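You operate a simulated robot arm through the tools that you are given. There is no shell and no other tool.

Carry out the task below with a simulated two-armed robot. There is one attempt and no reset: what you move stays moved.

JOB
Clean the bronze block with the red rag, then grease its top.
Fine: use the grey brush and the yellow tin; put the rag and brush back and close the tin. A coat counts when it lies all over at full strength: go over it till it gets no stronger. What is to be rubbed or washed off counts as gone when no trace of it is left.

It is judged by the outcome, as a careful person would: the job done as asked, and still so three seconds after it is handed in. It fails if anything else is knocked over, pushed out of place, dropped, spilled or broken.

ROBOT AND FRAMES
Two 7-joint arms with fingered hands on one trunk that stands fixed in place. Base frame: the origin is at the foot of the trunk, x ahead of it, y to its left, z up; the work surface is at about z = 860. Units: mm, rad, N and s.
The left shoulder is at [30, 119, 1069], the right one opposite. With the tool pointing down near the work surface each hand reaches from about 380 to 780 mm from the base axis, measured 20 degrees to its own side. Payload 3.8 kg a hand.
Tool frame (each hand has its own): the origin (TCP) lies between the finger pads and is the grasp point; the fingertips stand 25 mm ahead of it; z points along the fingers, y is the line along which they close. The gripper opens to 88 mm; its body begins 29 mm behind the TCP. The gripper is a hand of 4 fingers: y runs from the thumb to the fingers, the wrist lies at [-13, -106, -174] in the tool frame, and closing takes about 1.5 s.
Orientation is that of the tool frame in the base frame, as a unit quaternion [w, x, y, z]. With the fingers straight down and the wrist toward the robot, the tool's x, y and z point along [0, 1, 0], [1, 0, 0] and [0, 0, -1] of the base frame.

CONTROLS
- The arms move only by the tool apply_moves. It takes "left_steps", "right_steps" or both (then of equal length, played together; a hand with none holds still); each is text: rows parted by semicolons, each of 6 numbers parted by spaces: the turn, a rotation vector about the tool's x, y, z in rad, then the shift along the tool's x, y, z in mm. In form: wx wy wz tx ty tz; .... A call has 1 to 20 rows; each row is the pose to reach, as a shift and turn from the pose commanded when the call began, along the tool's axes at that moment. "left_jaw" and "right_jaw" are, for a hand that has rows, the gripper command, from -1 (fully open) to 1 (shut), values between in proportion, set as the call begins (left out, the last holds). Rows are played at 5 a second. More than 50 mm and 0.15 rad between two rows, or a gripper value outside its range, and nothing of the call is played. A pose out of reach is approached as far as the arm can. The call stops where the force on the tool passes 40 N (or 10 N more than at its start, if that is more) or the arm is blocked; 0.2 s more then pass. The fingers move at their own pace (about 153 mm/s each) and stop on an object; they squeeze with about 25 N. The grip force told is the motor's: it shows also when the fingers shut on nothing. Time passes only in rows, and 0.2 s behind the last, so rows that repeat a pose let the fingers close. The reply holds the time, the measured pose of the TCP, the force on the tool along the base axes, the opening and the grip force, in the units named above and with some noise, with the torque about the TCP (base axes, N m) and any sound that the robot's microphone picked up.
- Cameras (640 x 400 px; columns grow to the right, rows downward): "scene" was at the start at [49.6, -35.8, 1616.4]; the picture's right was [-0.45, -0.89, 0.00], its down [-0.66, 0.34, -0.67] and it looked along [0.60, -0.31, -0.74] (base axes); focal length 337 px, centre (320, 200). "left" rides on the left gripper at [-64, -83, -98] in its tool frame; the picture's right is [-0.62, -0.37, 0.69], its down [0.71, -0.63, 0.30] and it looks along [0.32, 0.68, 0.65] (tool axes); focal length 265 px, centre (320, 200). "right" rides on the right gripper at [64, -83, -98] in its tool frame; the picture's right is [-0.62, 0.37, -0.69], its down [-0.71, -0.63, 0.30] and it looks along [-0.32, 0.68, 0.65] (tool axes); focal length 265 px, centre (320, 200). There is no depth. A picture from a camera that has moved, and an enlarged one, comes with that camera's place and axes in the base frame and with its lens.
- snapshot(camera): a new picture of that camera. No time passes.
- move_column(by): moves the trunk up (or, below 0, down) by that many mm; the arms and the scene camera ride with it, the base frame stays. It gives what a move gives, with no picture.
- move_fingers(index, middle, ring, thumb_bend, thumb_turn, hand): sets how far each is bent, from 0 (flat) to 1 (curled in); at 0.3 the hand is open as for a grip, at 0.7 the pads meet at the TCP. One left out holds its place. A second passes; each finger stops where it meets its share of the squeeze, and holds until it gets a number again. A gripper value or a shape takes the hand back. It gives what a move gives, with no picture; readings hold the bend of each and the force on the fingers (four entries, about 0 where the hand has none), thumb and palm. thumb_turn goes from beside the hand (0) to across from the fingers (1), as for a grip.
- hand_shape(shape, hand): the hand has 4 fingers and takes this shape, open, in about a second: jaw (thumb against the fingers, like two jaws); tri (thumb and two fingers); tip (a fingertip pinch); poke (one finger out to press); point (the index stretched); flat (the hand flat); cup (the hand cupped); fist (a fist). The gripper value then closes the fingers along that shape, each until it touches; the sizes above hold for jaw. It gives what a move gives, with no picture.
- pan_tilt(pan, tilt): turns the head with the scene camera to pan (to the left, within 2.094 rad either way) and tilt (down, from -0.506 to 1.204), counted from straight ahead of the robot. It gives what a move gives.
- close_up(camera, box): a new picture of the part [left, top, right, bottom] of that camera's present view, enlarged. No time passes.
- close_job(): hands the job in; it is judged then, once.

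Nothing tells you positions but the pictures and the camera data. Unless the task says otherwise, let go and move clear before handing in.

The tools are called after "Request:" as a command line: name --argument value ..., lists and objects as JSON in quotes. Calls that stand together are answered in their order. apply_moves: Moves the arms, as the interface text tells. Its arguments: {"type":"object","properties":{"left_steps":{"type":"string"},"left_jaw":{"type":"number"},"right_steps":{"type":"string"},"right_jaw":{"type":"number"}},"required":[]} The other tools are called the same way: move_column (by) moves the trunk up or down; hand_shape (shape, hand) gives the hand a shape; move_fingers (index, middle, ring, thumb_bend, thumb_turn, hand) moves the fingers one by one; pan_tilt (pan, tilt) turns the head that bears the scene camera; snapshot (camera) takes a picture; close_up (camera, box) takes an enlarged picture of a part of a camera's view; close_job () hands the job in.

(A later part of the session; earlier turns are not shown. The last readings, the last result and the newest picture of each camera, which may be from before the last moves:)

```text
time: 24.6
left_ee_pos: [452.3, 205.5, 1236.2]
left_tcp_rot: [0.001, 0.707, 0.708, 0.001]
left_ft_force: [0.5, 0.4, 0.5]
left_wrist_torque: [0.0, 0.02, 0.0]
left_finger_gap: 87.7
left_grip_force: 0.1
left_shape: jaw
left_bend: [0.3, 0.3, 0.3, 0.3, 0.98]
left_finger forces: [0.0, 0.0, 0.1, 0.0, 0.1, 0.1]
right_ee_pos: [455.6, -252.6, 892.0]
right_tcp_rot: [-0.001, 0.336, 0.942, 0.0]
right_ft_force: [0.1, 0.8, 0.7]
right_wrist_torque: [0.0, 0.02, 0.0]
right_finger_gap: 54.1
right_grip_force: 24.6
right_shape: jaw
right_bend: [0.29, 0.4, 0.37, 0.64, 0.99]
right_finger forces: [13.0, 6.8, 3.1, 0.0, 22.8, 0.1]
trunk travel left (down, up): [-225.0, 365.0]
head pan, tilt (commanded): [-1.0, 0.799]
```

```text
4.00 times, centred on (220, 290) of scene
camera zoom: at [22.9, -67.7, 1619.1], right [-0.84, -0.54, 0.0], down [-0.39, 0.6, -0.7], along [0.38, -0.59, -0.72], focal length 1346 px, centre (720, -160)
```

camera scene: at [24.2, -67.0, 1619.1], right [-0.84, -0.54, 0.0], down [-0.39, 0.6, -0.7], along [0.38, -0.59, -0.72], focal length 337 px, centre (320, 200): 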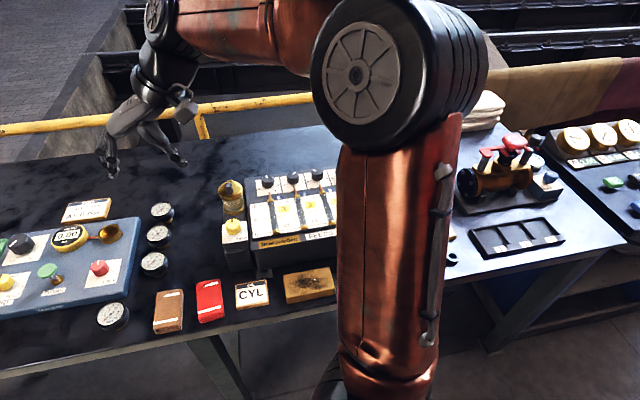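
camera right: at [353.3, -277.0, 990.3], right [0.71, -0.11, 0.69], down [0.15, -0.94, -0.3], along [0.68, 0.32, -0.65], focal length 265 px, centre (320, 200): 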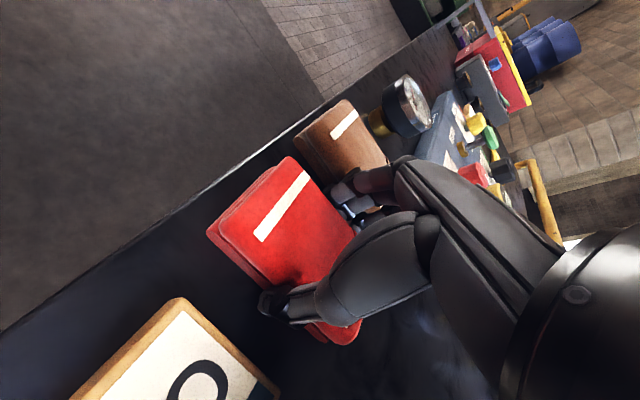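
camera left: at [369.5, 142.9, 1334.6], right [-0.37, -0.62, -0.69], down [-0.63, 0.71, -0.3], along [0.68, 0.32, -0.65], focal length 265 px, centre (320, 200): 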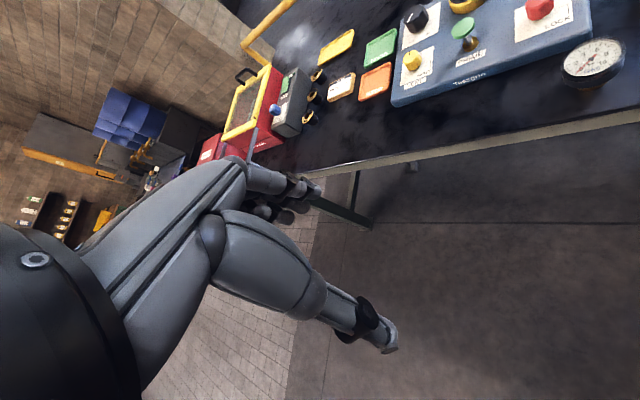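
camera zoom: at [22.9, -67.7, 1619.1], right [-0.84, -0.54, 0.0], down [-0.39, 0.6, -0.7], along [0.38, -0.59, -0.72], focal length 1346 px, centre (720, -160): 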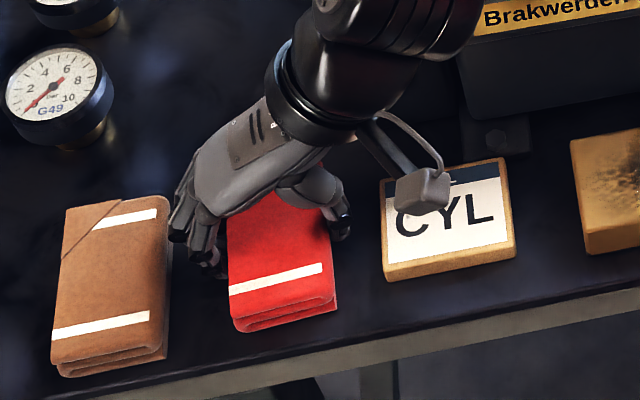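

The rag is held at 54 mm with steady grip force. I'll note this pose (TCP 455, -252.5, 892, jaw axis at 50.7°) for putting it back, lift straight up and check it.

Request:
apply_moves --right_steps "0 0 0 0 0 -15; 0 0 0 0 0 -40; 0 0 0 0 0 -80; 0 0 0 0 0 -120; 0 0 0 0 0 -160; 0 0 0 0 0 -190; 0 0 0 0 0 -190"

Request:
close_up --camera "scene" --box '[120, 180, 360, 330]'

Request:
snapshot --camera "right"

```text
time: 26.2
left_ee_pos: [453.7, 206.0, 1237.6]
left_tcp_rot: [0.0, 0.707, 0.707, 0.0]
left_ft_force: [0.4, 0.0, 0.4]
left_wrist_torque: [-0.01, 0.0, -0.02]
left_finger_gap: 87.5
left_grip_force: 0.1
left_shape: jaw
left_bend: [0.3, 0.3, 0.3, 0.3, 0.98]
left_finger forces: [0.0, 0.0, 0.0, 0.0, 0.1, 0.0]
right_ee_pos: [457.0, -253.1, 1081.2]
right_tcp_rot: [0.0, 0.336, 0.942, 0.0]
right_ft_force: [0.1, -0.3, -0.7]
right_wrist_torque: [-0.02, -0.02, 0.04]
right_finger_gap: 54.1
right_grip_force: 25.1
right_shape: jaw
right_bend: [0.29, 0.4, 0.37, 0.64, 0.99]
right_finger forces: [13.0, 6.7, 3.1, 0.0, 22.7, 0.1]
trunk travel left (down, up): [-225.0, 365.0]
head pan, tilt (commanded): [-1.0, 0.799]
```

```text
2.67 times, centred on (240, 255) of scene
camera zoom: at [23.2, -68.0, 1619.0], right [-0.84, -0.54, 0.0], down [-0.39, 0.6, -0.7], along [0.38, -0.59, -0.72], focal length 898 px, centre (533, 53)
```

zoom: 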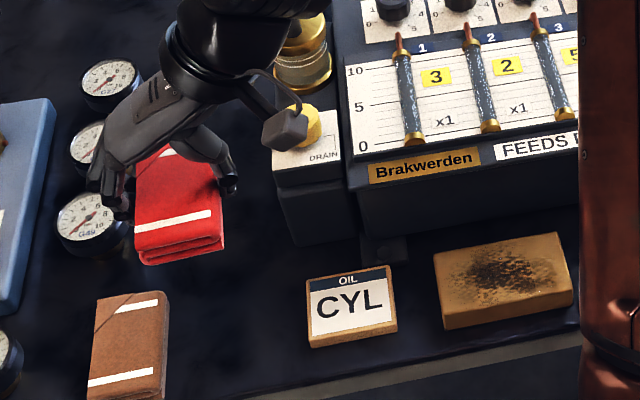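

```text
taken
camera right: at [354.5, -277.4, 1180.3], right [0.71, -0.11, 0.69], down [0.15, -0.94, -0.3], along [0.68, 0.32, -0.65], focal length 265 px, centre (320, 200)
```

right: 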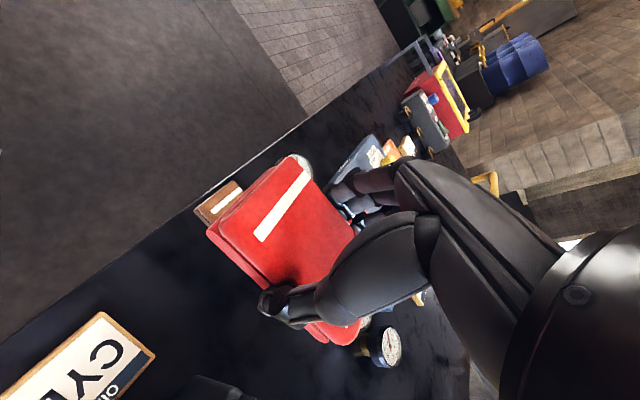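

The rag is held flat and level. Now I'll carry it high across to over the block, turning the hand so the rag's long side lies along the block.

Request:
apply_moves --right_steps "0 0 0.139 2.6 -19.8 0; 0 0 0.278 5.3 -39.6 0; 0 0 0.4175 7.9 -59.4 0; 0 0 0.5567 10.6 -79.2 0; 0 0 0.696 13.2 -99 0; 0 0 0.835 15.9 -118.8 0; 0 0 0.974 18.5 -138.6 0; 0 0 1.113 21.1 -158.4 0; 0 0 1.2525 23.8 -178.2 0; 0 0 1.392 26.4 -198 0; 0 0 1.531 29.1 -217.8 0; 0 0 1.67 31.7 -237.6 0; 0 0 1.67 31.7 -237.6 0"

Request:
snapshot --camera "scene"

Request:
snapshot --camera "right"

```text
time: 29.0
left_ee_pos: [452.0, 205.5, 1237.2]
left_tcp_rot: [-0.001, 0.707, 0.707, 0.0]
left_ft_force: [0.2, 0.7, 0.3]
left_wrist_torque: [0.03, -0.03, 0.01]
left_finger_gap: 87.6
left_grip_force: 0.1
left_shape: jaw
left_bend: [0.3, 0.3, 0.3, 0.3, 0.98]
left_finger forces: [0.0, 0.0, 0.0, 0.0, 0.1, 0.1]
right_ee_pos: [281.7, -416.2, 1083.6]
right_tcp_rot: [-0.002, 0.924, 0.382, -0.001]
right_ft_force: [-1.0, 0.8, -0.7]
right_wrist_torque: [-0.02, 0.04, 0.0]
right_finger_gap: 54.0
right_grip_force: 25.3
right_shape: jaw
right_bend: [0.29, 0.4, 0.37, 0.64, 0.99]
right_finger forces: [12.8, 6.8, 3.1, 0.0, 22.7, 0.0]
trunk travel left (down, up): [-225.0, 365.0]
head pan, tilt (commanded): [-1.0, 0.799]
```

```text
taken
camera scene: at [23.0, -67.7, 1619.1], right [-0.84, -0.54, 0.0], down [-0.39, 0.6, -0.7], along [0.38, -0.59, -0.72], focal length 337 px, centre (320, 200)
```

scene: 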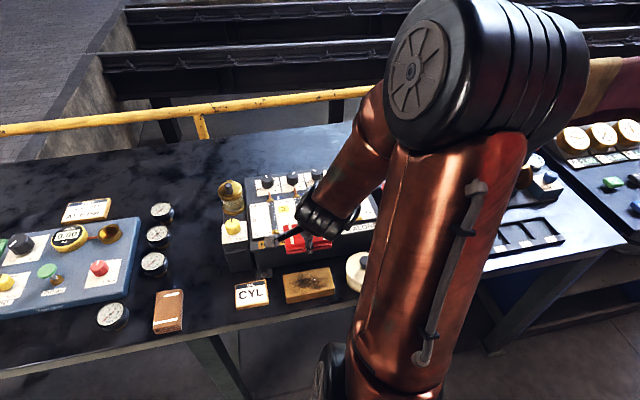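

```text
taken
camera right: at [268.5, -312.7, 1182.2], right [-0.18, -0.7, 0.69], down [-0.95, -0.06, -0.3], along [0.25, -0.71, -0.66], focal length 265 px, centre (320, 200)
```

right: 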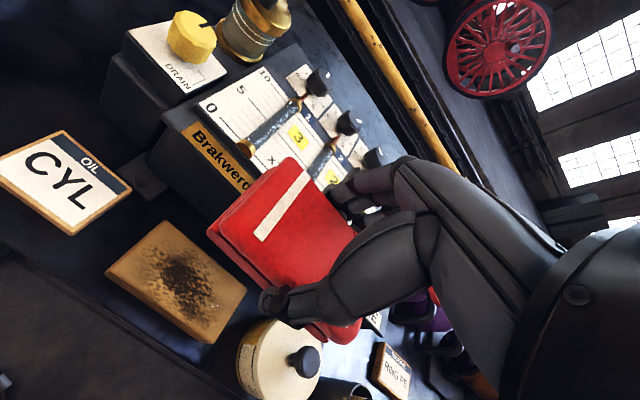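

The board's front face is about 50 mm behind the block, so the fingers have room. I'll lower the rag to just above the block's top.

Request:
apply_moves --right_steps "0 0 0 0 0 40; 0 0 0 0 0 80; 0 0 0 0 0 115; 0 0 0 0 0 140; 0 0 0 0 0 152; 0 0 0 0 0 152"

Request:
snapshot --camera "right"

Request:
close_up --camera "scene" --box '[220, 200, 380, 320]'

```text
time: 30.4
left_ee_pos: [452.3, 207.5, 1236.5]
left_tcp_rot: [-0.001, 0.707, 0.707, -0.001]
left_ft_force: [-0.4, -0.1, -0.5]
left_wrist_torque: [-0.03, 0.0, 0.0]
left_finger_gap: 87.6
left_grip_force: 0.1
left_shape: jaw
left_bend: [0.3, 0.3, 0.3, 0.3, 0.98]
left_finger forces: [0.0, 0.1, 0.0, 0.0, 0.0, 0.0]
right_ee_pos: [280.1, -416.6, 928.9]
right_tcp_rot: [0.0, 0.924, 0.382, 0.0]
right_ft_force: [0.9, -0.2, -0.4]
right_wrist_torque: [0.03, 0.01, 0.0]
right_finger_gap: 54.1
right_grip_force: 25.2
right_shape: jaw
right_bend: [0.29, 0.4, 0.37, 0.64, 0.99]
right_finger forces: [12.9, 6.7, 3.1, 0.0, 22.6, 0.0]
right hand out of reach, approached as far as the arm can: row 1
trunk travel left (down, up): [-225.0, 365.0]
head pan, tilt (commanded): [-1.0, 0.799]
```

```text
taken
camera right: at [266.9, -312.2, 1027.8], right [-0.18, -0.7, 0.69], down [-0.95, -0.06, -0.3], along [0.25, -0.71, -0.65], focal length 265 px, centre (320, 200)
```

right: 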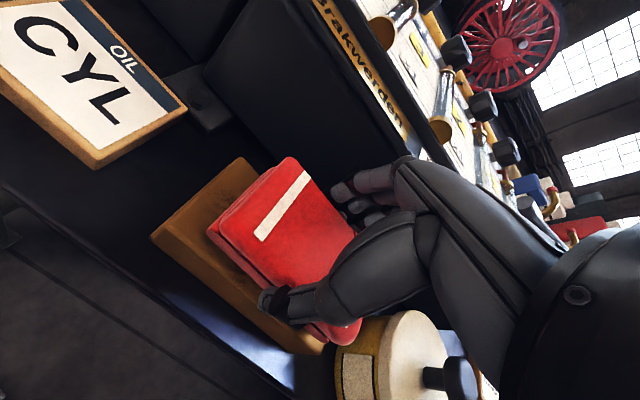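

```text
3.33 times, centred on (300, 260) of scene
camera zoom: at [22.7, -67.7, 1619.1], right [-0.84, -0.54, 0.0], down [-0.39, 0.6, -0.7], along [0.38, -0.59, -0.72], focal length 1122 px, centre (387, 0)
```

zoom: 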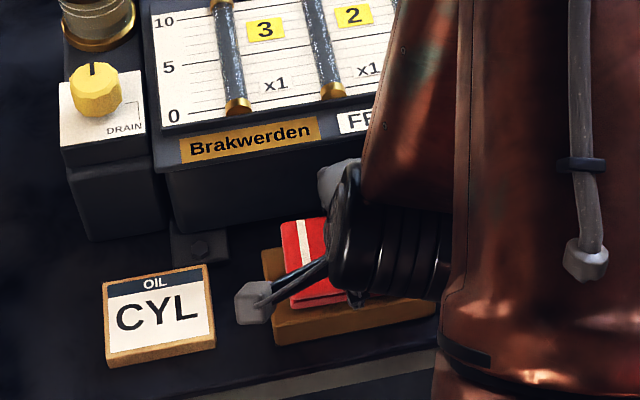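

The rag hovers a few mm above the block. I'll lower in small steps until it presses lightly.

Request:
apply_moves --right_steps "0 0 0 0 0 3; 0 0 0 0 0 6; 0 0 0 0 0 8; 0 0 0 0 0 8"

```text
time: 31.4
left_ee_pos: [452.5, 208.1, 1236.2]
left_tcp_rot: [0.0, 0.708, 0.706, 0.001]
left_ft_force: [-0.3, -0.8, 0.0]
left_wrist_torque: [-0.02, 0.03, 0.01]
left_finger_gap: 87.7
left_grip_force: 0.0
left_shape: jaw
left_bend: [0.3, 0.3, 0.3, 0.3, 0.98]
left_finger forces: [0.1, 0.0, 0.0, 0.0, 0.0, 0.0]
right_ee_pos: [279.1, -416.4, 922.9]
right_tcp_rot: [0.001, 0.924, 0.382, 0.001]
right_ft_force: [0.2, -1.3, 15.8]
right_wrist_torque: [-0.01, 0.02, 0.02]
right_finger_gap: 53.6
right_grip_force: 25.0
right_shape: jaw
right_bend: [0.29, 0.4, 0.37, 0.64, 0.99]
right_finger forces: [13.9, 7.8, 3.7, 0.0, 24.4, 0.0]
trunk travel left (down, up): [-225.0, 365.0]
head pan, tilt (commanded): [-1.0, 0.799]
```

Contact at about z=923 with 16 N. I'll ease off to around 8 N before rubbing.

Request:
apply_moves --right_steps "0 0 0 0 0 -1.5; 0 0 0 0 0 -1.5"

```text
time: 32.0
left_ee_pos: [451.7, 207.0, 1236.7]
left_tcp_rot: [0.001, 0.707, 0.707, 0.0]
left_ft_force: [0.4, 1.3, 0.2]
left_wrist_torque: [0.02, 0.0, 0.02]
left_finger_gap: 87.6
left_grip_force: 0.0
left_shape: jaw
left_bend: [0.3, 0.3, 0.3, 0.3, 0.98]
left_finger forces: [0.0, 0.0, 0.1, 0.0, 0.1, 0.1]
right_ee_pos: [280.1, -415.4, 923.9]
right_tcp_rot: [0.0, 0.924, 0.382, 0.0]
right_ft_force: [0.5, -1.0, 8.6]
right_wrist_torque: [-0.03, -0.01, 0.05]
right_finger_gap: 53.4
right_grip_force: 24.9
right_shape: jaw
right_bend: [0.29, 0.4, 0.37, 0.64, 0.99]
right_finger forces: [13.9, 7.9, 3.7, 0.0, 24.3, 0.0]
trunk travel left (down, up): [-225.0, 365.0]
head pan, tilt (commanded): [-1.0, 0.799]
```

About 8.6 N now. I'll try a small rubbing stroke to see whether the block stays put.

Request:
apply_moves --right_steps "0 0 0 5 0 0; 0 0 0 10 0 0; 0 0 0 5 0 0; 0 0 0 0 0 0; 0 0 0 -5 0 0; 0 0 0 -10 0 0; 0 0 0 -5 0 0; 0 0 0 0 0 0"

Request:
close_up --camera "scene" --box '[220, 200, 380, 320]'

Request:
snapshot --camera "right"

```text
time: 33.8
left_ee_pos: [453.6, 205.0, 1236.3]
left_tcp_rot: [-0.001, 0.707, 0.707, 0.0]
left_ft_force: [-0.9, 1.0, -0.5]
left_wrist_torque: [0.0, 0.05, 0.04]
left_finger_gap: 87.4
left_grip_force: 0.1
left_shape: jaw
left_bend: [0.3, 0.3, 0.3, 0.3, 0.98]
left_finger forces: [0.0, 0.1, 0.0, 0.1, 0.1, 0.1]
right_ee_pos: [279.9, -416.9, 923.1]
right_tcp_rot: [0.0, 0.924, 0.382, 0.0]
right_ft_force: [0.4, 0.4, -0.8]
right_wrist_torque: [0.04, 0.0, -0.01]
right_finger_gap: 53.7
right_grip_force: 25.0
right_shape: jaw
right_bend: [0.29, 0.4, 0.37, 0.64, 0.99]
right_finger forces: [14.0, 6.8, 3.2, 0.1, 23.9, 0.1]
trunk travel left (down, up): [-225.0, 365.0]
head pan, tilt (commanded): [-1.0, 0.799]
```

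```text
3.33 times, centred on (300, 260) of scene
camera zoom: at [22.8, -67.7, 1619.1], right [-0.84, -0.54, 0.0], down [-0.39, 0.6, -0.7], along [0.38, -0.59, -0.72], focal length 1122 px, centre (387, 0)
```

zoom: 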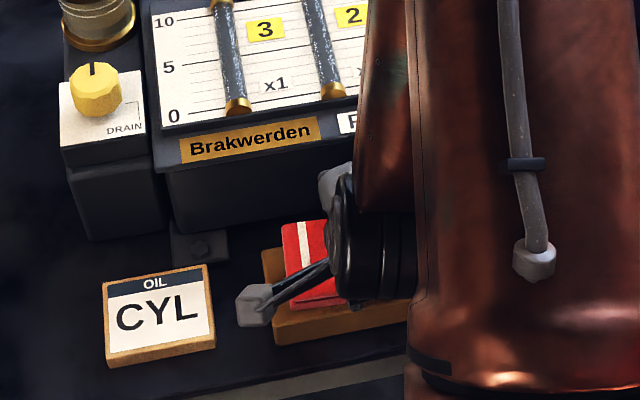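

```text
taken
camera right: at [267.8, -313.5, 1022.2], right [-0.18, -0.7, 0.69], down [-0.95, -0.06, -0.3], along [0.25, -0.71, -0.65], focal length 265 px, centre (320, 200)
```

right: 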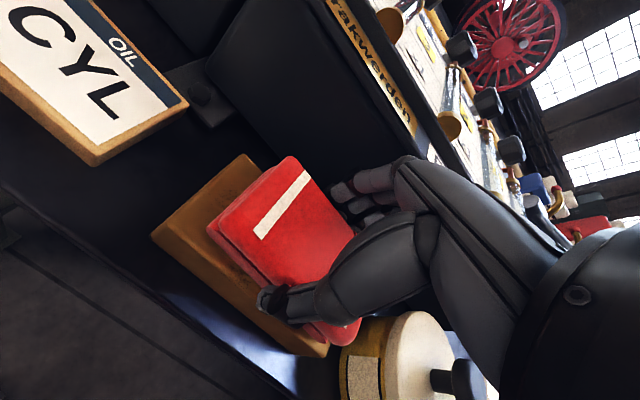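

The block hasn't moved, but the rag slipped slightly in the grip and the pressure fell off. I'll press a bit lower and rub in a wider pattern.

Request:
apply_moves --right_steps "0 0 0 0 0 2; 0 0 0 12 0 2; 0 0 0 22 0 2; 0 0 0 22 -7 2; 0 0 0 10 -7 2; 0 0 0 -2 -7 2; 0 0 0 -14 -7 2; 0 0 0 -22 -7 2; 0 0 0 -22 0 2; 0 0 0 -10 0 2; 0 0 0 2 0 2; 0 0 0 14 0 2; 0 0 0 22 0 2; 0 0 0 22 7 2; 0 0 0 10 7 2; 0 0 0 -2 7 2; 0 0 0 -14 7 2; 0 0 0 -22 7 2; 0 0 0 -10 0 2; 0 0 0 0 0 2"

Request:
snapshot --camera "right"

```text
time: 38.0
left_ee_pos: [452.4, 206.7, 1237.2]
left_tcp_rot: [0.0, 0.707, 0.707, 0.0]
left_ft_force: [-0.3, -0.4, 0.0]
left_wrist_torque: [-0.05, 0.03, -0.04]
left_finger_gap: 87.7
left_grip_force: 0.1
left_shape: jaw
left_bend: [0.3, 0.3, 0.3, 0.3, 0.98]
left_finger forces: [0.1, 0.0, 0.0, 0.0, 0.0, 0.0]
right_ee_pos: [279.6, -416.7, 922.2]
right_tcp_rot: [0.0, 0.924, 0.382, 0.0]
right_ft_force: [-2.6, -0.8, 7.0]
right_wrist_torque: [-0.05, 0.03, -0.02]
right_finger_gap: 53.1
right_grip_force: 24.4
right_shape: jaw
right_bend: [0.29, 0.4, 0.37, 0.64, 0.99]
right_finger forces: [14.0, 7.7, 3.4, 0.0, 25.6, 0.0]
trunk travel left (down, up): [-225.0, 365.0]
head pan, tilt (commanded): [-1.0, 0.799]
```

```text
taken
camera right: at [266.7, -311.9, 1021.0], right [-0.18, -0.7, 0.69], down [-0.95, -0.06, -0.3], along [0.25, -0.71, -0.65], focal length 265 px, centre (320, 200)
```

right: 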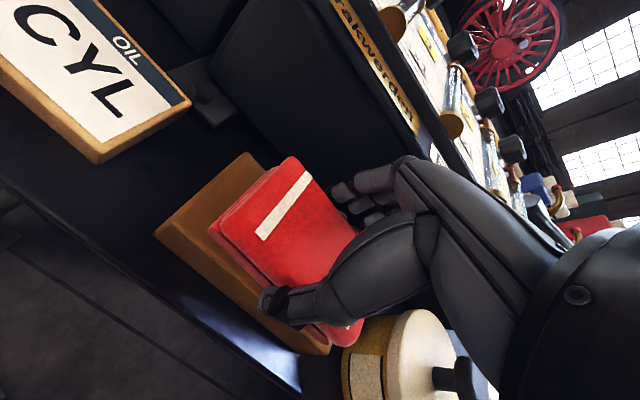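

Steady 7 N through the pattern and the block is still in place. I'll lift and look at how clean the top is.

Request:
apply_moves --right_steps "0 0 0 0 0 -20; 0 0 0 0 0 -60; 0 0 0 0 0 -105; 0 0 0 0 0 -150; 0 0 0 0 0 -160; 0 0 0 0 0 -160"

Request:
close_up --camera "right" --box '[90, 200, 290, 380]'

Request:
close_up --camera "scene" --box '[250, 240, 370, 320]'

```text
time: 39.4
left_ee_pos: [452.9, 205.5, 1237.4]
left_tcp_rot: [0.0, 0.707, 0.707, 0.0]
left_ft_force: [0.2, 0.0, -0.7]
left_wrist_torque: [0.0, -0.03, 0.01]
left_finger_gap: 87.6
left_grip_force: 0.0
left_shape: jaw
left_bend: [0.3, 0.3, 0.3, 0.3, 0.98]
left_finger forces: [0.0, 0.0, 0.1, 0.1, 0.0, 0.0]
right_ee_pos: [281.7, -415.6, 1083.5]
right_tcp_rot: [-0.001, 0.924, 0.383, 0.0]
right_ft_force: [0.0, 0.7, 0.8]
right_wrist_torque: [0.03, -0.02, 0.0]
right_finger_gap: 53.1
right_grip_force: 25.0
right_shape: jaw
right_bend: [0.29, 0.4, 0.38, 0.65, 0.99]
right_finger forces: [14.0, 7.0, 3.1, 0.0, 24.1, 0.0]
trunk travel left (down, up): [-225.0, 365.0]
head pan, tilt (commanded): [-1.0, 0.799]
```

```text
2.22 times, centred on (190, 290) of right
camera zoom: at [268.7, -312.4, 1181.5], right [-0.18, -0.7, 0.69], down [-0.95, -0.06, -0.3], along [0.25, -0.71, -0.65], focal length 590 px, centre (609, 0)
```

zoom: 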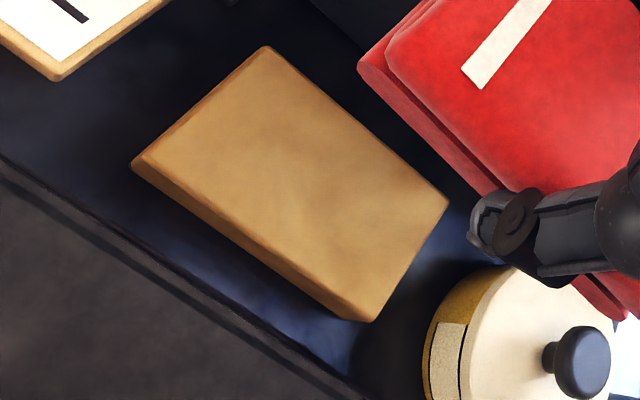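

```text
5.00 times, centred on (310, 280) of scene
camera zoom: at [22.5, -67.5, 1619.1], right [-0.84, -0.54, 0.0], down [-0.39, 0.6, -0.7], along [0.38, -0.59, -0.72], focal length 1683 px, centre (370, -200)
```

zoom: 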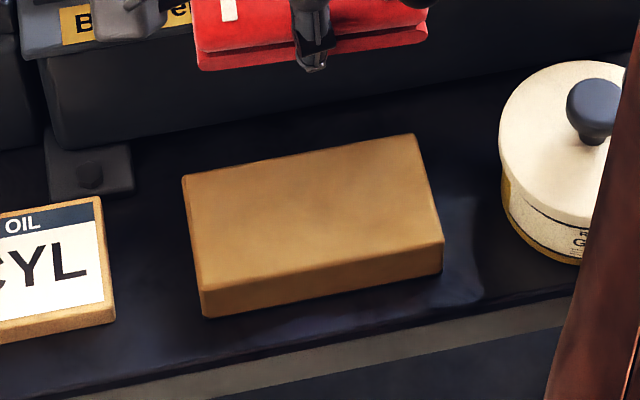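

The soot looks gone; I'll zoom further for faint traces before deciding on another pass.

Request:
close_up --camera "right" --box '[120, 210, 240, 350]'

Request:
close_up --camera "scene" --box '[280, 264, 344, 306]'

```text
2.86 times, centred on (180, 280) of right
camera zoom: at [268.7, -312.4, 1181.5], right [-0.18, -0.7, 0.69], down [-0.95, -0.06, -0.3], along [0.25, -0.71, -0.65], focal length 758 px, centre (720, -29)
```

zoom: 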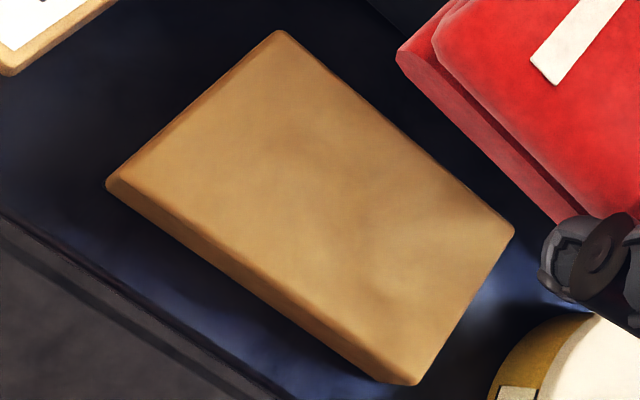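

```text
9.52 times, centred on (312, 285) of scene
camera zoom: at [22.5, -67.5, 1619.1], right [-0.84, -0.54, 0.0], down [-0.39, 0.6, -0.7], along [0.38, -0.59, -0.72], focal length 3206 px, centre (396, -610)
```

zoom: 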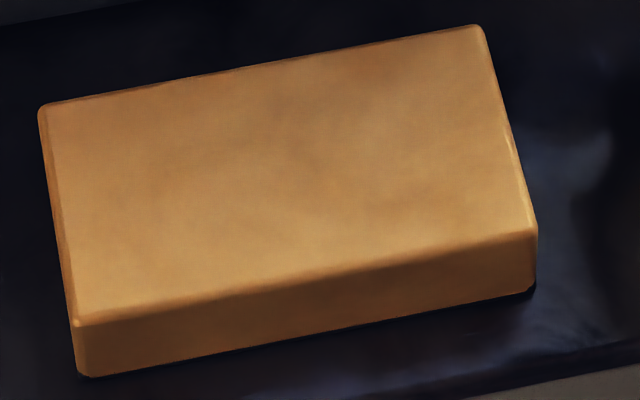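

Only faint mottling remains, which may just be the metal's finish. I'll make a second full pass to be sure, then compare.

Request:
apply_moves --right_steps "0 0 0 0 0 45; 0 0 0 0 0 90; 0 0 0 0 0 130; 0 0 0 0 0 152; 0 0 0 0 0 159; 0 0 0 0 0 161; 0 0 0 0 0 161"

Request:
apply_moves --right_steps "0 0 0 10 -4 0; 0 0 0 22 -8 0; 0 0 0 10 -9 0; 0 0 0 -2 -9 0; 0 0 0 -14 -9 0; 0 0 0 -24 -8 0; 0 0 0 -24 0 0; 0 0 0 -12 0 0; 0 0 0 0 0 0; 0 0 0 12 0 0; 0 0 0 24 0 0; 0 0 0 24 8 0; 0 0 0 12 8 0; 0 0 0 0 8 0; 0 0 0 -12 8 0; 0 0 0 -24 8 0; 0 0 0 -24 0 0; 0 0 0 -12 0 0; 0 0 0 0 0 0; 0 0 0 0 0 0"

```text
time: 41.0
left_ee_pos: [450.8, 207.5, 1236.3]
left_tcp_rot: [0.001, 0.707, 0.707, 0.0]
left_ft_force: [0.1, -0.5, 0.3]
left_wrist_torque: [0.01, -0.01, 0.01]
left_finger_gap: 87.7
left_grip_force: 0.1
left_shape: jaw
left_bend: [0.3, 0.3, 0.3, 0.3, 0.98]
left_finger forces: [0.1, 0.0, 0.1, 0.0, 0.1, 0.0]
right_ee_pos: [279.7, -415.1, 921.6]
right_tcp_rot: [0.002, 0.924, 0.383, 0.001]
right_ft_force: [-1.5, 0.1, 23.6]
right_wrist_torque: [0.03, 0.07, 0.03]
right_finger_gap: 52.5
right_grip_force: 25.7
right_shape: jaw
right_bend: [0.29, 0.4, 0.38, 0.65, 0.99]
right_finger forces: [13.5, 7.6, 3.8, 0.1, 25.3, 0.0]
right hand out of reach, approached as far as the arm can: row 1
trunk travel left (down, up): [-225.0, 365.0]
head pan, tilt (commanded): [-1.0, 0.799]
```

```text
time: 45.2
left_ee_pos: [452.7, 206.2, 1237.6]
left_tcp_rot: [0.0, 0.707, 0.707, 0.0]
left_ft_force: [0.5, -0.3, 0.1]
left_wrist_torque: [-0.01, 0.04, -0.03]
left_finger_gap: 87.4
left_grip_force: 0.1
left_shape: jaw
left_bend: [0.3, 0.3, 0.3, 0.3, 0.98]
left_finger forces: [0.1, 0.1, 0.1, 0.2, 0.0, 0.0]
right_ee_pos: [279.2, -416.1, 920.9]
right_tcp_rot: [0.0, 0.924, 0.383, 0.0]
right_ft_force: [-1.7, -1.4, 4.5]
right_wrist_torque: [0.02, 0.02, 0.01]
right_finger_gap: 53.1
right_grip_force: 25.3
right_shape: jaw
right_bend: [0.29, 0.4, 0.38, 0.65, 0.99]
right_finger forces: [14.0, 7.6, 3.7, 0.1, 25.8, 0.0]
trunk travel left (down, up): [-225.0, 365.0]
head pan, tilt (commanded): [-1.0, 0.799]
```

The second pass is done. I'll lift and compare the surface again.

Request:
apply_moves --right_steps "0 0 0 0 0 -20; 0 0 0 0 0 -60; 0 0 0 0 0 -105; 0 0 0 0 0 -150; 0 0 0 0 0 -162; 0 0 0 0 0 -162"

Request:
close_up --camera "right" --box '[120, 210, 240, 350]'

Request:
close_up --camera "scene" --box '[280, 264, 344, 306]'

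Request:
snapshot --camera "right"

```text
time: 46.6
left_ee_pos: [452.9, 207.4, 1237.7]
left_tcp_rot: [0.001, 0.707, 0.707, 0.0]
left_ft_force: [-0.9, 0.6, 0.7]
left_wrist_torque: [-0.02, 0.04, 0.0]
left_finger_gap: 87.6
left_grip_force: 0.0
left_shape: jaw
left_bend: [0.3, 0.3, 0.3, 0.3, 0.98]
left_finger forces: [0.1, 0.1, 0.0, 0.1, 0.1, 0.0]
right_ee_pos: [279.5, -416.9, 1080.9]
right_tcp_rot: [0.0, 0.924, 0.382, -0.001]
right_ft_force: [-0.1, 0.5, -0.7]
right_wrist_torque: [0.01, 0.04, -0.04]
right_finger_gap: 53.0
right_grip_force: 25.0
right_shape: jaw
right_bend: [0.29, 0.4, 0.38, 0.65, 0.99]
right_finger forces: [13.9, 7.1, 3.3, 0.0, 24.3, 0.1]
right hand out of reach, approached as far as the arm can: row 3, 4
trunk travel left (down, up): [-225.0, 365.0]
head pan, tilt (commanded): [-1.0, 0.799]
```

```text
2.86 times, centred on (180, 280) of right
camera zoom: at [266.9, -314.5, 1180.5], right [-0.18, -0.7, 0.69], down [-0.95, -0.06, -0.3], along [0.25, -0.71, -0.66], focal length 758 px, centre (720, -29)
```

zoom: 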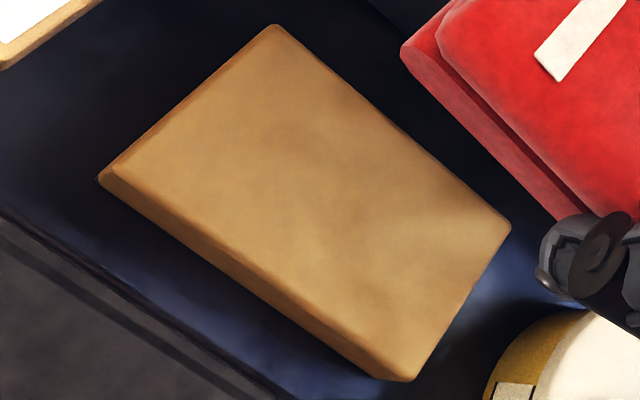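

```text
9.52 times, centred on (312, 285) of scene
camera zoom: at [22.7, -67.6, 1619.0], right [-0.84, -0.54, 0.0], down [-0.39, 0.6, -0.7], along [0.38, -0.59, -0.72], focal length 3206 px, centre (396, -610)
```

zoom: 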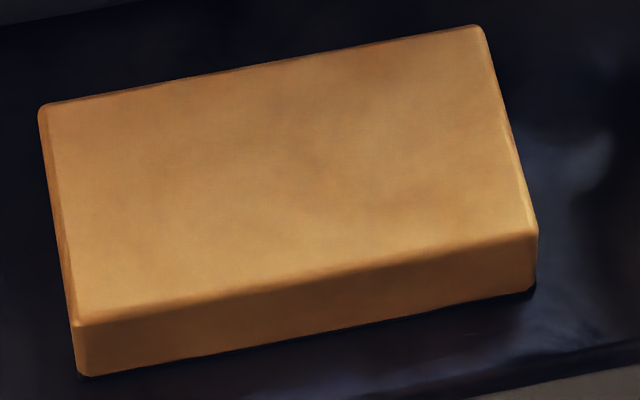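

```text
taken
camera right: at [266.9, -314.5, 1180.5], right [-0.18, -0.7, 0.69], down [-0.95, -0.06, -0.3], along [0.25, -0.71, -0.66], focal length 265 px, centre (320, 200)
```

right: 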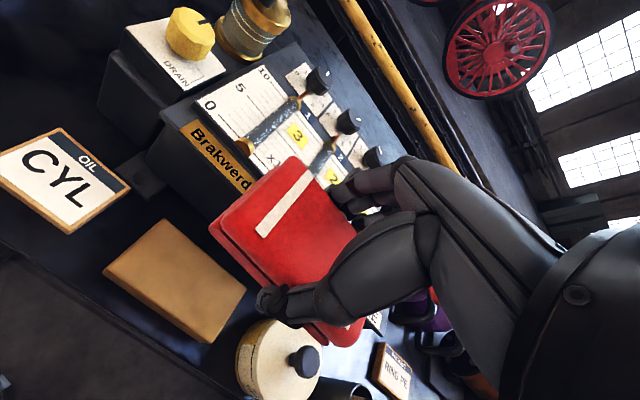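

The surface looks identical after the second pass, so the mottling is just the finish and the block is clean and unmoved. I'll carry the rag back the way it came.

Request:
apply_moves --right_steps "0 0 -0.139 19.9 0.7 0; 0 0 -0.278 39.9 1.4 0; 0 0 -0.4175 59.8 2 0; 0 0 -0.5567 79.8 2.7 0; 0 0 -0.696 99.7 3.4 0; 0 0 -0.835 119.7 4 0; 0 0 -0.974 139.6 4.7 0; 0 0 -1.113 159.6 5.4 0; 0 0 -1.2525 179.5 6.1 0; 0 0 -1.392 199.5 6.7 0; 0 0 -1.531 219.4 7.4 0; 0 0 -1.67 239.4 8.1 0; 0 0 -1.67 239.4 8.1 0"

Request:
snapshot --camera "right"

Request:
close_up --camera "scene" --box '[120, 180, 360, 330]'

```text
time: 49.4
left_ee_pos: [452.5, 204.6, 1237.2]
left_tcp_rot: [0.0, 0.707, 0.707, 0.0]
left_ft_force: [-1.2, 0.7, -0.2]
left_wrist_torque: [0.01, 0.04, -0.01]
left_finger_gap: 87.8
left_grip_force: 0.1
left_shape: jaw
left_bend: [0.3, 0.3, 0.3, 0.3, 0.98]
left_finger forces: [0.0, 0.0, 0.0, 0.0, 0.0, 0.0]
right_ee_pos: [454.5, -252.9, 1082.6]
right_tcp_rot: [0.0, 0.336, 0.942, 0.0]
right_ft_force: [-0.3, -0.4, 0.6]
right_wrist_torque: [-0.06, 0.03, -0.01]
right_finger_gap: 52.7
right_grip_force: 24.5
right_shape: jaw
right_bend: [0.29, 0.4, 0.38, 0.65, 0.99]
right_finger forces: [13.4, 6.7, 3.1, 0.0, 23.3, 0.0]
trunk travel left (down, up): [-225.0, 365.0]
head pan, tilt (commanded): [-1.0, 0.799]
```

```text
taken
camera right: at [353.3, -276.8, 1181.7], right [0.71, -0.11, 0.69], down [0.15, -0.94, -0.3], along [0.68, 0.32, -0.65], focal length 265 px, centre (320, 200)
```

right: 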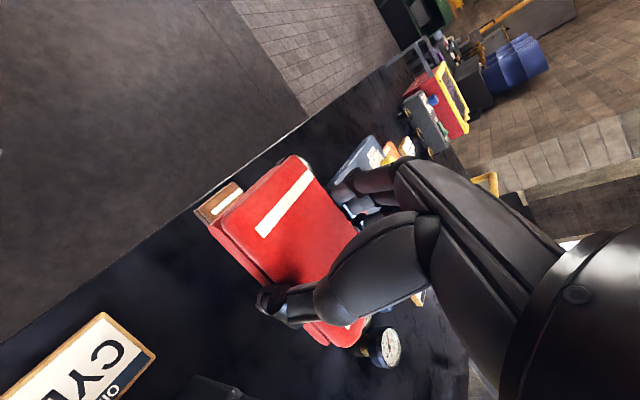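

```text
2.67 times, centred on (240, 255) of scene
camera zoom: at [22.2, -67.9, 1619.1], right [-0.84, -0.54, 0.0], down [-0.39, 0.6, -0.7], along [0.38, -0.59, -0.72], focal length 898 px, centre (533, 53)
```

zoom: 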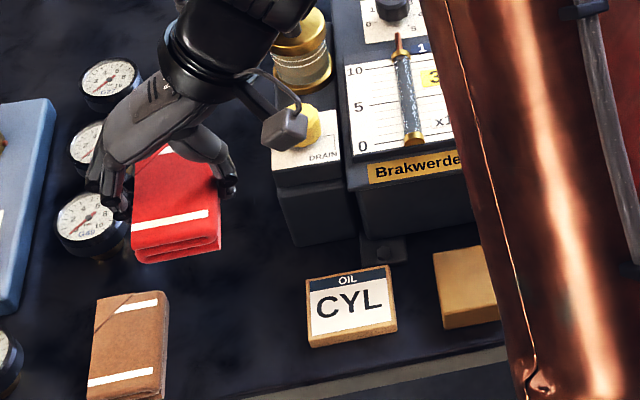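

The rag sits in the hand as before and is over its spot. I'll lower it back to the table.

Request:
apply_moves --right_steps "0 0 0 0 0 40; 0 0 0 0 0 80; 0 0 0 0 0 120; 0 0 0 0 0 155; 0 0 0 0 0 175; 0 0 0 0 0 185; 0 0 0 0 0 189; 0 0 0 0 0 189"

Request:
apply_moves --right_steps "0 0 0 0 0 1; 0 0 0 0 0 2; 0 0 0 0 0 2"

Request:
snapshot --camera "right"

Request:
close_up --camera "scene" --box '[140, 240, 300, 340]'

```text
time: 51.2
left_ee_pos: [452.0, 206.1, 1238.0]
left_tcp_rot: [-0.001, 0.708, 0.707, 0.0]
left_ft_force: [-0.2, -0.3, 0.0]
left_wrist_torque: [0.0, 0.02, -0.05]
left_finger_gap: 87.8
left_grip_force: 0.0
left_shape: jaw
left_bend: [0.3, 0.3, 0.3, 0.3, 0.98]
left_finger forces: [0.0, 0.0, 0.1, 0.1, 0.1, 0.1]
right_ee_pos: [455.6, -252.8, 894.2]
right_tcp_rot: [0.0, 0.336, 0.942, 0.0]
right_ft_force: [-0.1, 0.4, 0.1]
right_wrist_torque: [-0.05, 0.0, 0.01]
right_finger_gap: 52.6
right_grip_force: 24.5
right_shape: jaw
right_bend: [0.29, 0.4, 0.38, 0.65, 0.99]
right_finger forces: [13.5, 6.6, 3.2, 0.0, 23.3, 0.0]
trunk travel left (down, up): [-225.0, 365.0]
head pan, tilt (commanded): [-1.0, 0.799]
```

```text
time: 52.0
left_ee_pos: [453.8, 206.2, 1236.5]
left_tcp_rot: [0.0, 0.707, 0.708, 0.0]
left_ft_force: [0.2, -0.4, -0.1]
left_wrist_torque: [-0.02, 0.02, -0.03]
left_finger_gap: 87.7
left_grip_force: 0.0
left_shape: jaw
left_bend: [0.3, 0.3, 0.3, 0.3, 0.98]
left_finger forces: [0.0, 0.1, 0.1, 0.0, 0.0, 0.0]
right_ee_pos: [454.2, -252.7, 891.5]
right_tcp_rot: [0.0, 0.336, 0.942, 0.0]
right_ft_force: [-0.8, -0.4, -0.7]
right_wrist_torque: [-0.03, 0.01, 0.01]
right_finger_gap: 52.7
right_grip_force: 24.8
right_shape: jaw
right_bend: [0.29, 0.4, 0.38, 0.65, 0.99]
right_finger forces: [13.4, 6.6, 3.1, 0.0, 23.2, 0.1]
trunk travel left (down, up): [-225.0, 365.0]
head pan, tilt (commanded): [-1.0, 0.799]
```

```text
taken
camera right: at [353.5, -276.9, 989.7], right [0.71, -0.11, 0.69], down [0.15, -0.94, -0.3], along [0.68, 0.32, -0.65], focal length 265 px, centre (320, 200)
```

right: 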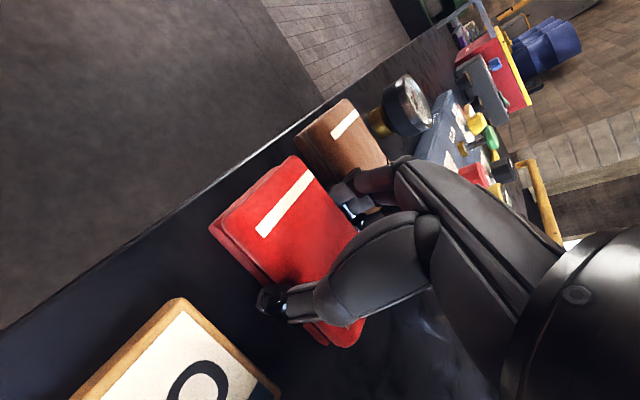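

```text
4.00 times, centred on (220, 290) of scene
camera zoom: at [22.9, -67.6, 1619.1], right [-0.84, -0.54, 0.0], down [-0.39, 0.6, -0.7], along [0.38, -0.59, -0.72], focal length 1346 px, centre (720, -160)
```

zoom: 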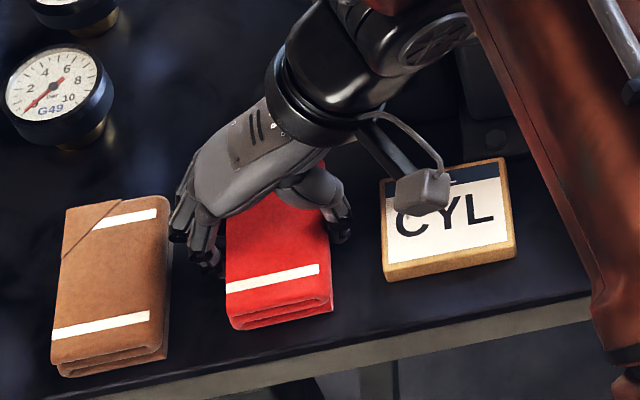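

Almost back on the table, no contact yet (rag slid up about 3 mm in the grip). I'll lower a little more until it touches.

Request:
apply_moves --right_steps "0 0 0 0 0 1; 0 0 0 0 0 2; 0 0 0 0 0 2"

```text
time: 52.8
left_ee_pos: [452.4, 206.4, 1236.3]
left_tcp_rot: [0.0, 0.707, 0.707, 0.0]
left_ft_force: [0.0, 0.3, -0.5]
left_wrist_torque: [-0.03, -0.03, -0.02]
left_finger_gap: 87.6
left_grip_force: 0.2
left_shape: jaw
left_bend: [0.3, 0.3, 0.3, 0.3, 0.98]
left_finger forces: [0.1, 0.1, 0.1, 0.0, 0.0, 0.0]
right_ee_pos: [456.3, -253.4, 889.2]
right_tcp_rot: [0.0, 0.336, 0.942, 0.0]
right_ft_force: [-0.2, -0.1, 1.5]
right_wrist_torque: [-0.04, 0.07, -0.01]
right_finger_gap: 52.5
right_grip_force: 24.8
right_shape: jaw
right_bend: [0.29, 0.4, 0.38, 0.65, 0.99]
right_finger forces: [13.5, 6.5, 3.2, 0.1, 23.3, 0.0]
trunk travel left (down, up): [-225.0, 365.0]
head pan, tilt (commanded): [-1.0, 0.799]
```

The rag touches the table (1.5 N). I'll open just enough to release it, clear of its neighbours.

Request:
apply_moves --right_steps "0 0 0 0 0 0; 0 0 0 0 0 0; 0 0 0 0 0 0; 0 0 0 0 0 0; 0 0 0 0 0 0; 0 0 0 0 0 0" --right_jaw -0.57

Request:
apply_moves --right_steps "0 0 0 0 0 -10; 0 0 0 0 0 -30; 0 0 0 0 0 -70; 0 0 0 0 0 -115; 0 0 0 0 0 -160; 0 0 0 0 0 -200; 0 0 0 0 0 -200"

Request:
snapshot --camera "right"

Request:
close_up --camera "scene" --box '[140, 250, 300, 350]'

```text
time: 54.2
left_ee_pos: [453.0, 206.4, 1237.8]
left_tcp_rot: [0.0, 0.707, 0.707, 0.0]
left_ft_force: [0.0, 0.2, 0.1]
left_wrist_torque: [-0.01, 0.0, 0.02]
left_finger_gap: 87.6
left_grip_force: 0.1
left_shape: jaw
left_bend: [0.3, 0.3, 0.3, 0.3, 0.98]
left_finger forces: [0.1, 0.0, 0.0, 0.0, 0.0, 0.1]
right_ee_pos: [455.8, -253.2, 890.0]
right_tcp_rot: [0.0, 0.337, 0.942, -0.001]
right_ft_force: [-0.2, 0.3, 1.0]
right_wrist_torque: [-0.02, -0.01, 0.01]
right_finger_gap: 68.8
right_grip_force: 0.0
right_shape: jaw
right_bend: [0.27, 0.35, 0.32, 0.51, 0.99]
right_finger forces: [0.1, 0.0, 0.1, 0.0, 0.1, 0.0]
trunk travel left (down, up): [-225.0, 365.0]
head pan, tilt (commanded): [-1.0, 0.799]
```

```text
time: 55.8
left_ee_pos: [454.0, 205.6, 1236.8]
left_tcp_rot: [0.001, 0.708, 0.707, 0.0]
left_ft_force: [0.9, -0.3, -0.2]
left_wrist_torque: [-0.03, -0.08, -0.02]
left_finger_gap: 87.5
left_grip_force: 0.0
left_shape: jaw
left_bend: [0.3, 0.3, 0.3, 0.3, 0.98]
left_finger forces: [0.0, 0.1, 0.1, 0.0, 0.0, 0.0]
right_ee_pos: [458.1, -253.6, 1089.9]
right_tcp_rot: [0.0, 0.336, 0.942, 0.001]
right_ft_force: [0.4, -1.2, -0.4]
right_wrist_torque: [-0.01, 0.01, 0.03]
right_finger_gap: 69.2
right_grip_force: 0.1
right_shape: jaw
right_bend: [0.27, 0.35, 0.32, 0.51, 0.99]
right_finger forces: [0.1, 0.0, 0.1, 0.0, 0.0, 0.1]
trunk travel left (down, up): [-225.0, 365.0]
head pan, tilt (commanded): [-1.0, 0.799]
```

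```text
taken
camera right: at [355.6, -277.6, 1188.5], right [0.71, -0.11, 0.69], down [0.15, -0.94, -0.3], along [0.68, 0.32, -0.65], focal length 265 px, centre (320, 200)
```

right: 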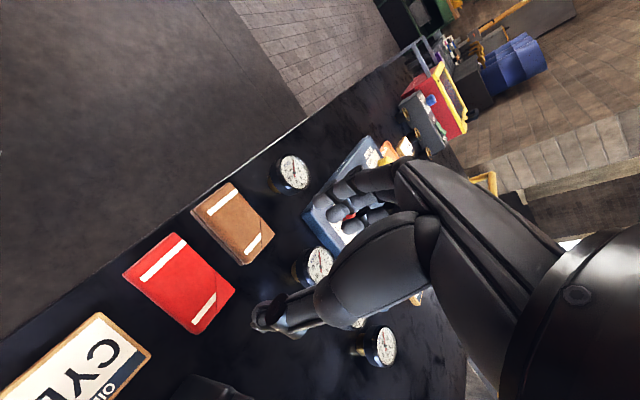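

```text
4.00 times, centred on (220, 300) of scene
camera zoom: at [23.4, -67.9, 1619.0], right [-0.84, -0.54, 0.0], down [-0.39, 0.6, -0.7], along [0.38, -0.59, -0.72], focal length 1346 px, centre (720, -200)
```

zoom: 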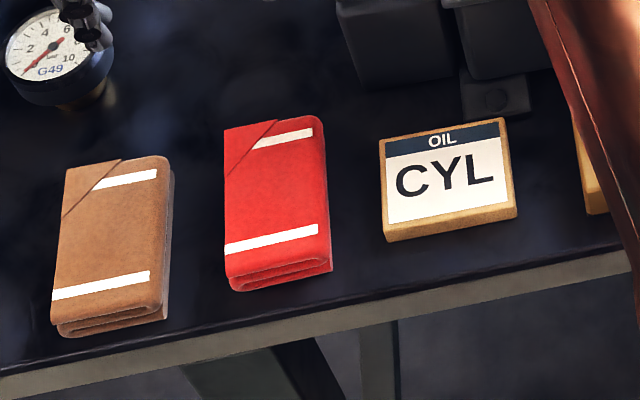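

The rag is back in its place beside the untouched brown rag and card. Next, the tin's lid: I'll move the right hand high over to above the tin.

Request:
apply_moves --right_steps "0 0 0.139 4.3 -31.9 0; 0 0 0.278 8.6 -63.8 0; 0 0 0.4175 12.9 -95.6 0; 0 0 0.5567 17.1 -127.5 0; 0 0 0.696 21.4 -159.4 0; 0 0 0.835 25.7 -191.3 0; 0 0 0.974 30 -223.1 0; 0 0 1.113 34.3 -255 0; 0 0 1.2525 38.6 -286.9 0; 0 0 1.392 42.8 -318.8 0; 0 0 1.531 47.1 -350.6 0; 0 0 1.67 51.4 -382.5 0; 0 0 1.67 51.4 -382.5 0"

Request:
snapshot --camera "right"

Request:
snapshot --camera "scene"

```text
time: 58.6
left_ee_pos: [452.5, 206.0, 1237.1]
left_tcp_rot: [0.0, 0.707, 0.707, 0.0]
left_ft_force: [0.5, -0.2, -0.7]
left_wrist_torque: [0.02, 0.03, -0.01]
left_finger_gap: 87.5
left_grip_force: 0.1
left_shape: jaw
left_bend: [0.3, 0.3, 0.3, 0.3, 0.98]
left_finger forces: [0.0, 0.1, 0.0, 0.0, 0.1, 0.0]
right_ee_pos: [171.7, -516.9, 1090.8]
right_tcp_rot: [-0.001, 0.924, 0.382, 0.0]
right_ft_force: [0.0, -0.1, 1.3]
right_wrist_torque: [-0.01, -0.01, 0.0]
right_finger_gap: 68.7
right_grip_force: 0.0
right_shape: jaw
right_bend: [0.27, 0.35, 0.32, 0.51, 0.99]
right_finger forces: [0.0, 0.0, 0.1, 0.1, 0.0, 0.0]
trunk travel left (down, up): [-225.0, 365.0]
head pan, tilt (commanded): [-1.0, 0.799]
```

```text
taken
camera right: at [159.9, -413.7, 1189.0], right [-0.18, -0.7, 0.69], down [-0.95, -0.06, -0.3], along [0.25, -0.71, -0.65], focal length 265 px, centre (320, 200)
```

right: 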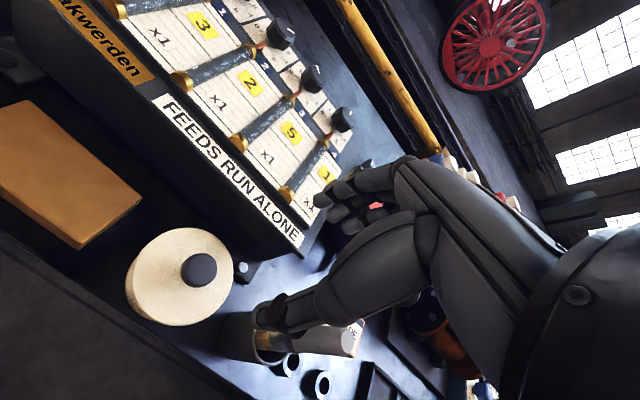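

```text
taken
camera scene: at [22.7, -67.4, 1619.1], right [-0.84, -0.54, 0.0], down [-0.39, 0.6, -0.7], along [0.38, -0.59, -0.72], focal length 337 px, centre (320, 200)
```

scene: 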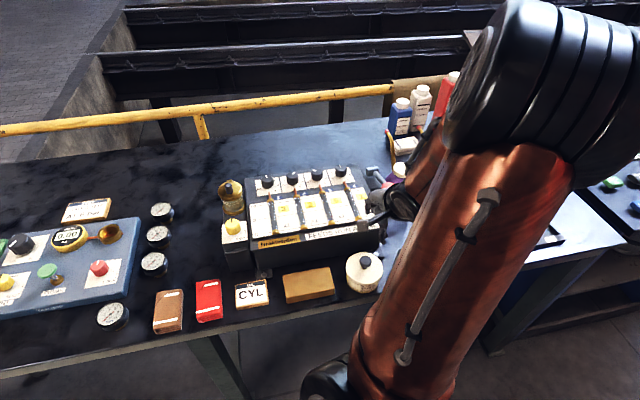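

The right camera now shows tin, cup and brush. I'll zoom in to measure the knob and the cup.

Request:
close_up --camera "right" --box '[110, 210, 270, 340]'

Request:
close_up --camera "right" --box '[200, 270, 380, 400]'

Request:
close_up --camera "scene" --box '[330, 230, 410, 310]'

```text
3.08 times, centred on (190, 275) of right
camera zoom: at [159.9, -413.7, 1189.0], right [-0.18, -0.7, 0.69], down [-0.95, -0.06, -0.3], along [0.25, -0.71, -0.65], focal length 817 px, centre (720, -31)
```

zoom: 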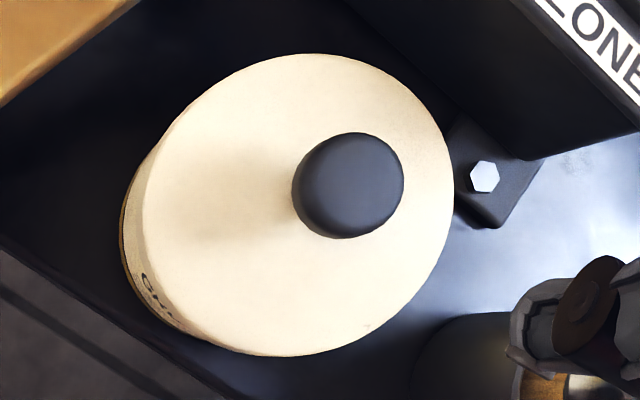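

```text
3.08 times, centred on (290, 335) of right
camera zoom: at [159.9, -413.7, 1189.0], right [-0.18, -0.7, 0.69], down [-0.95, -0.06, -0.3], along [0.25, -0.71, -0.65], focal length 817 px, centre (412, -215)
```

zoom: 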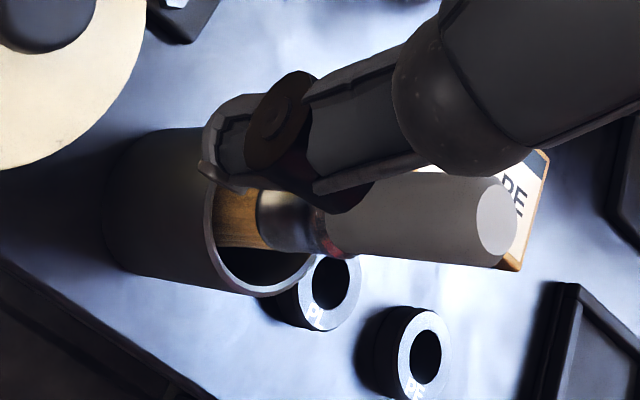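

```text
5.00 times, centred on (370, 270) of scene
camera zoom: at [22.7, -67.4, 1619.1], right [-0.84, -0.54, 0.0], down [-0.39, 0.6, -0.7], along [0.38, -0.59, -0.72], focal length 1683 px, centre (70, -150)
```

zoom: 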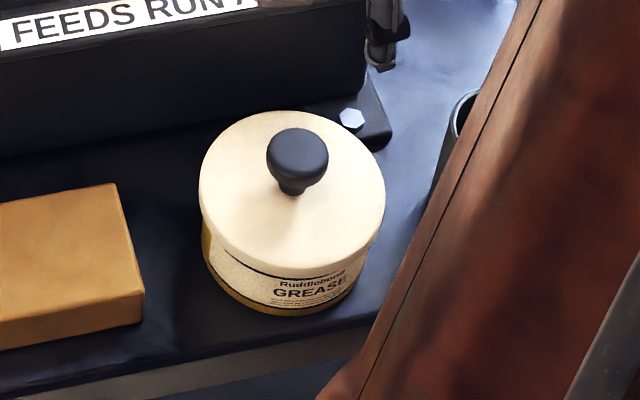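

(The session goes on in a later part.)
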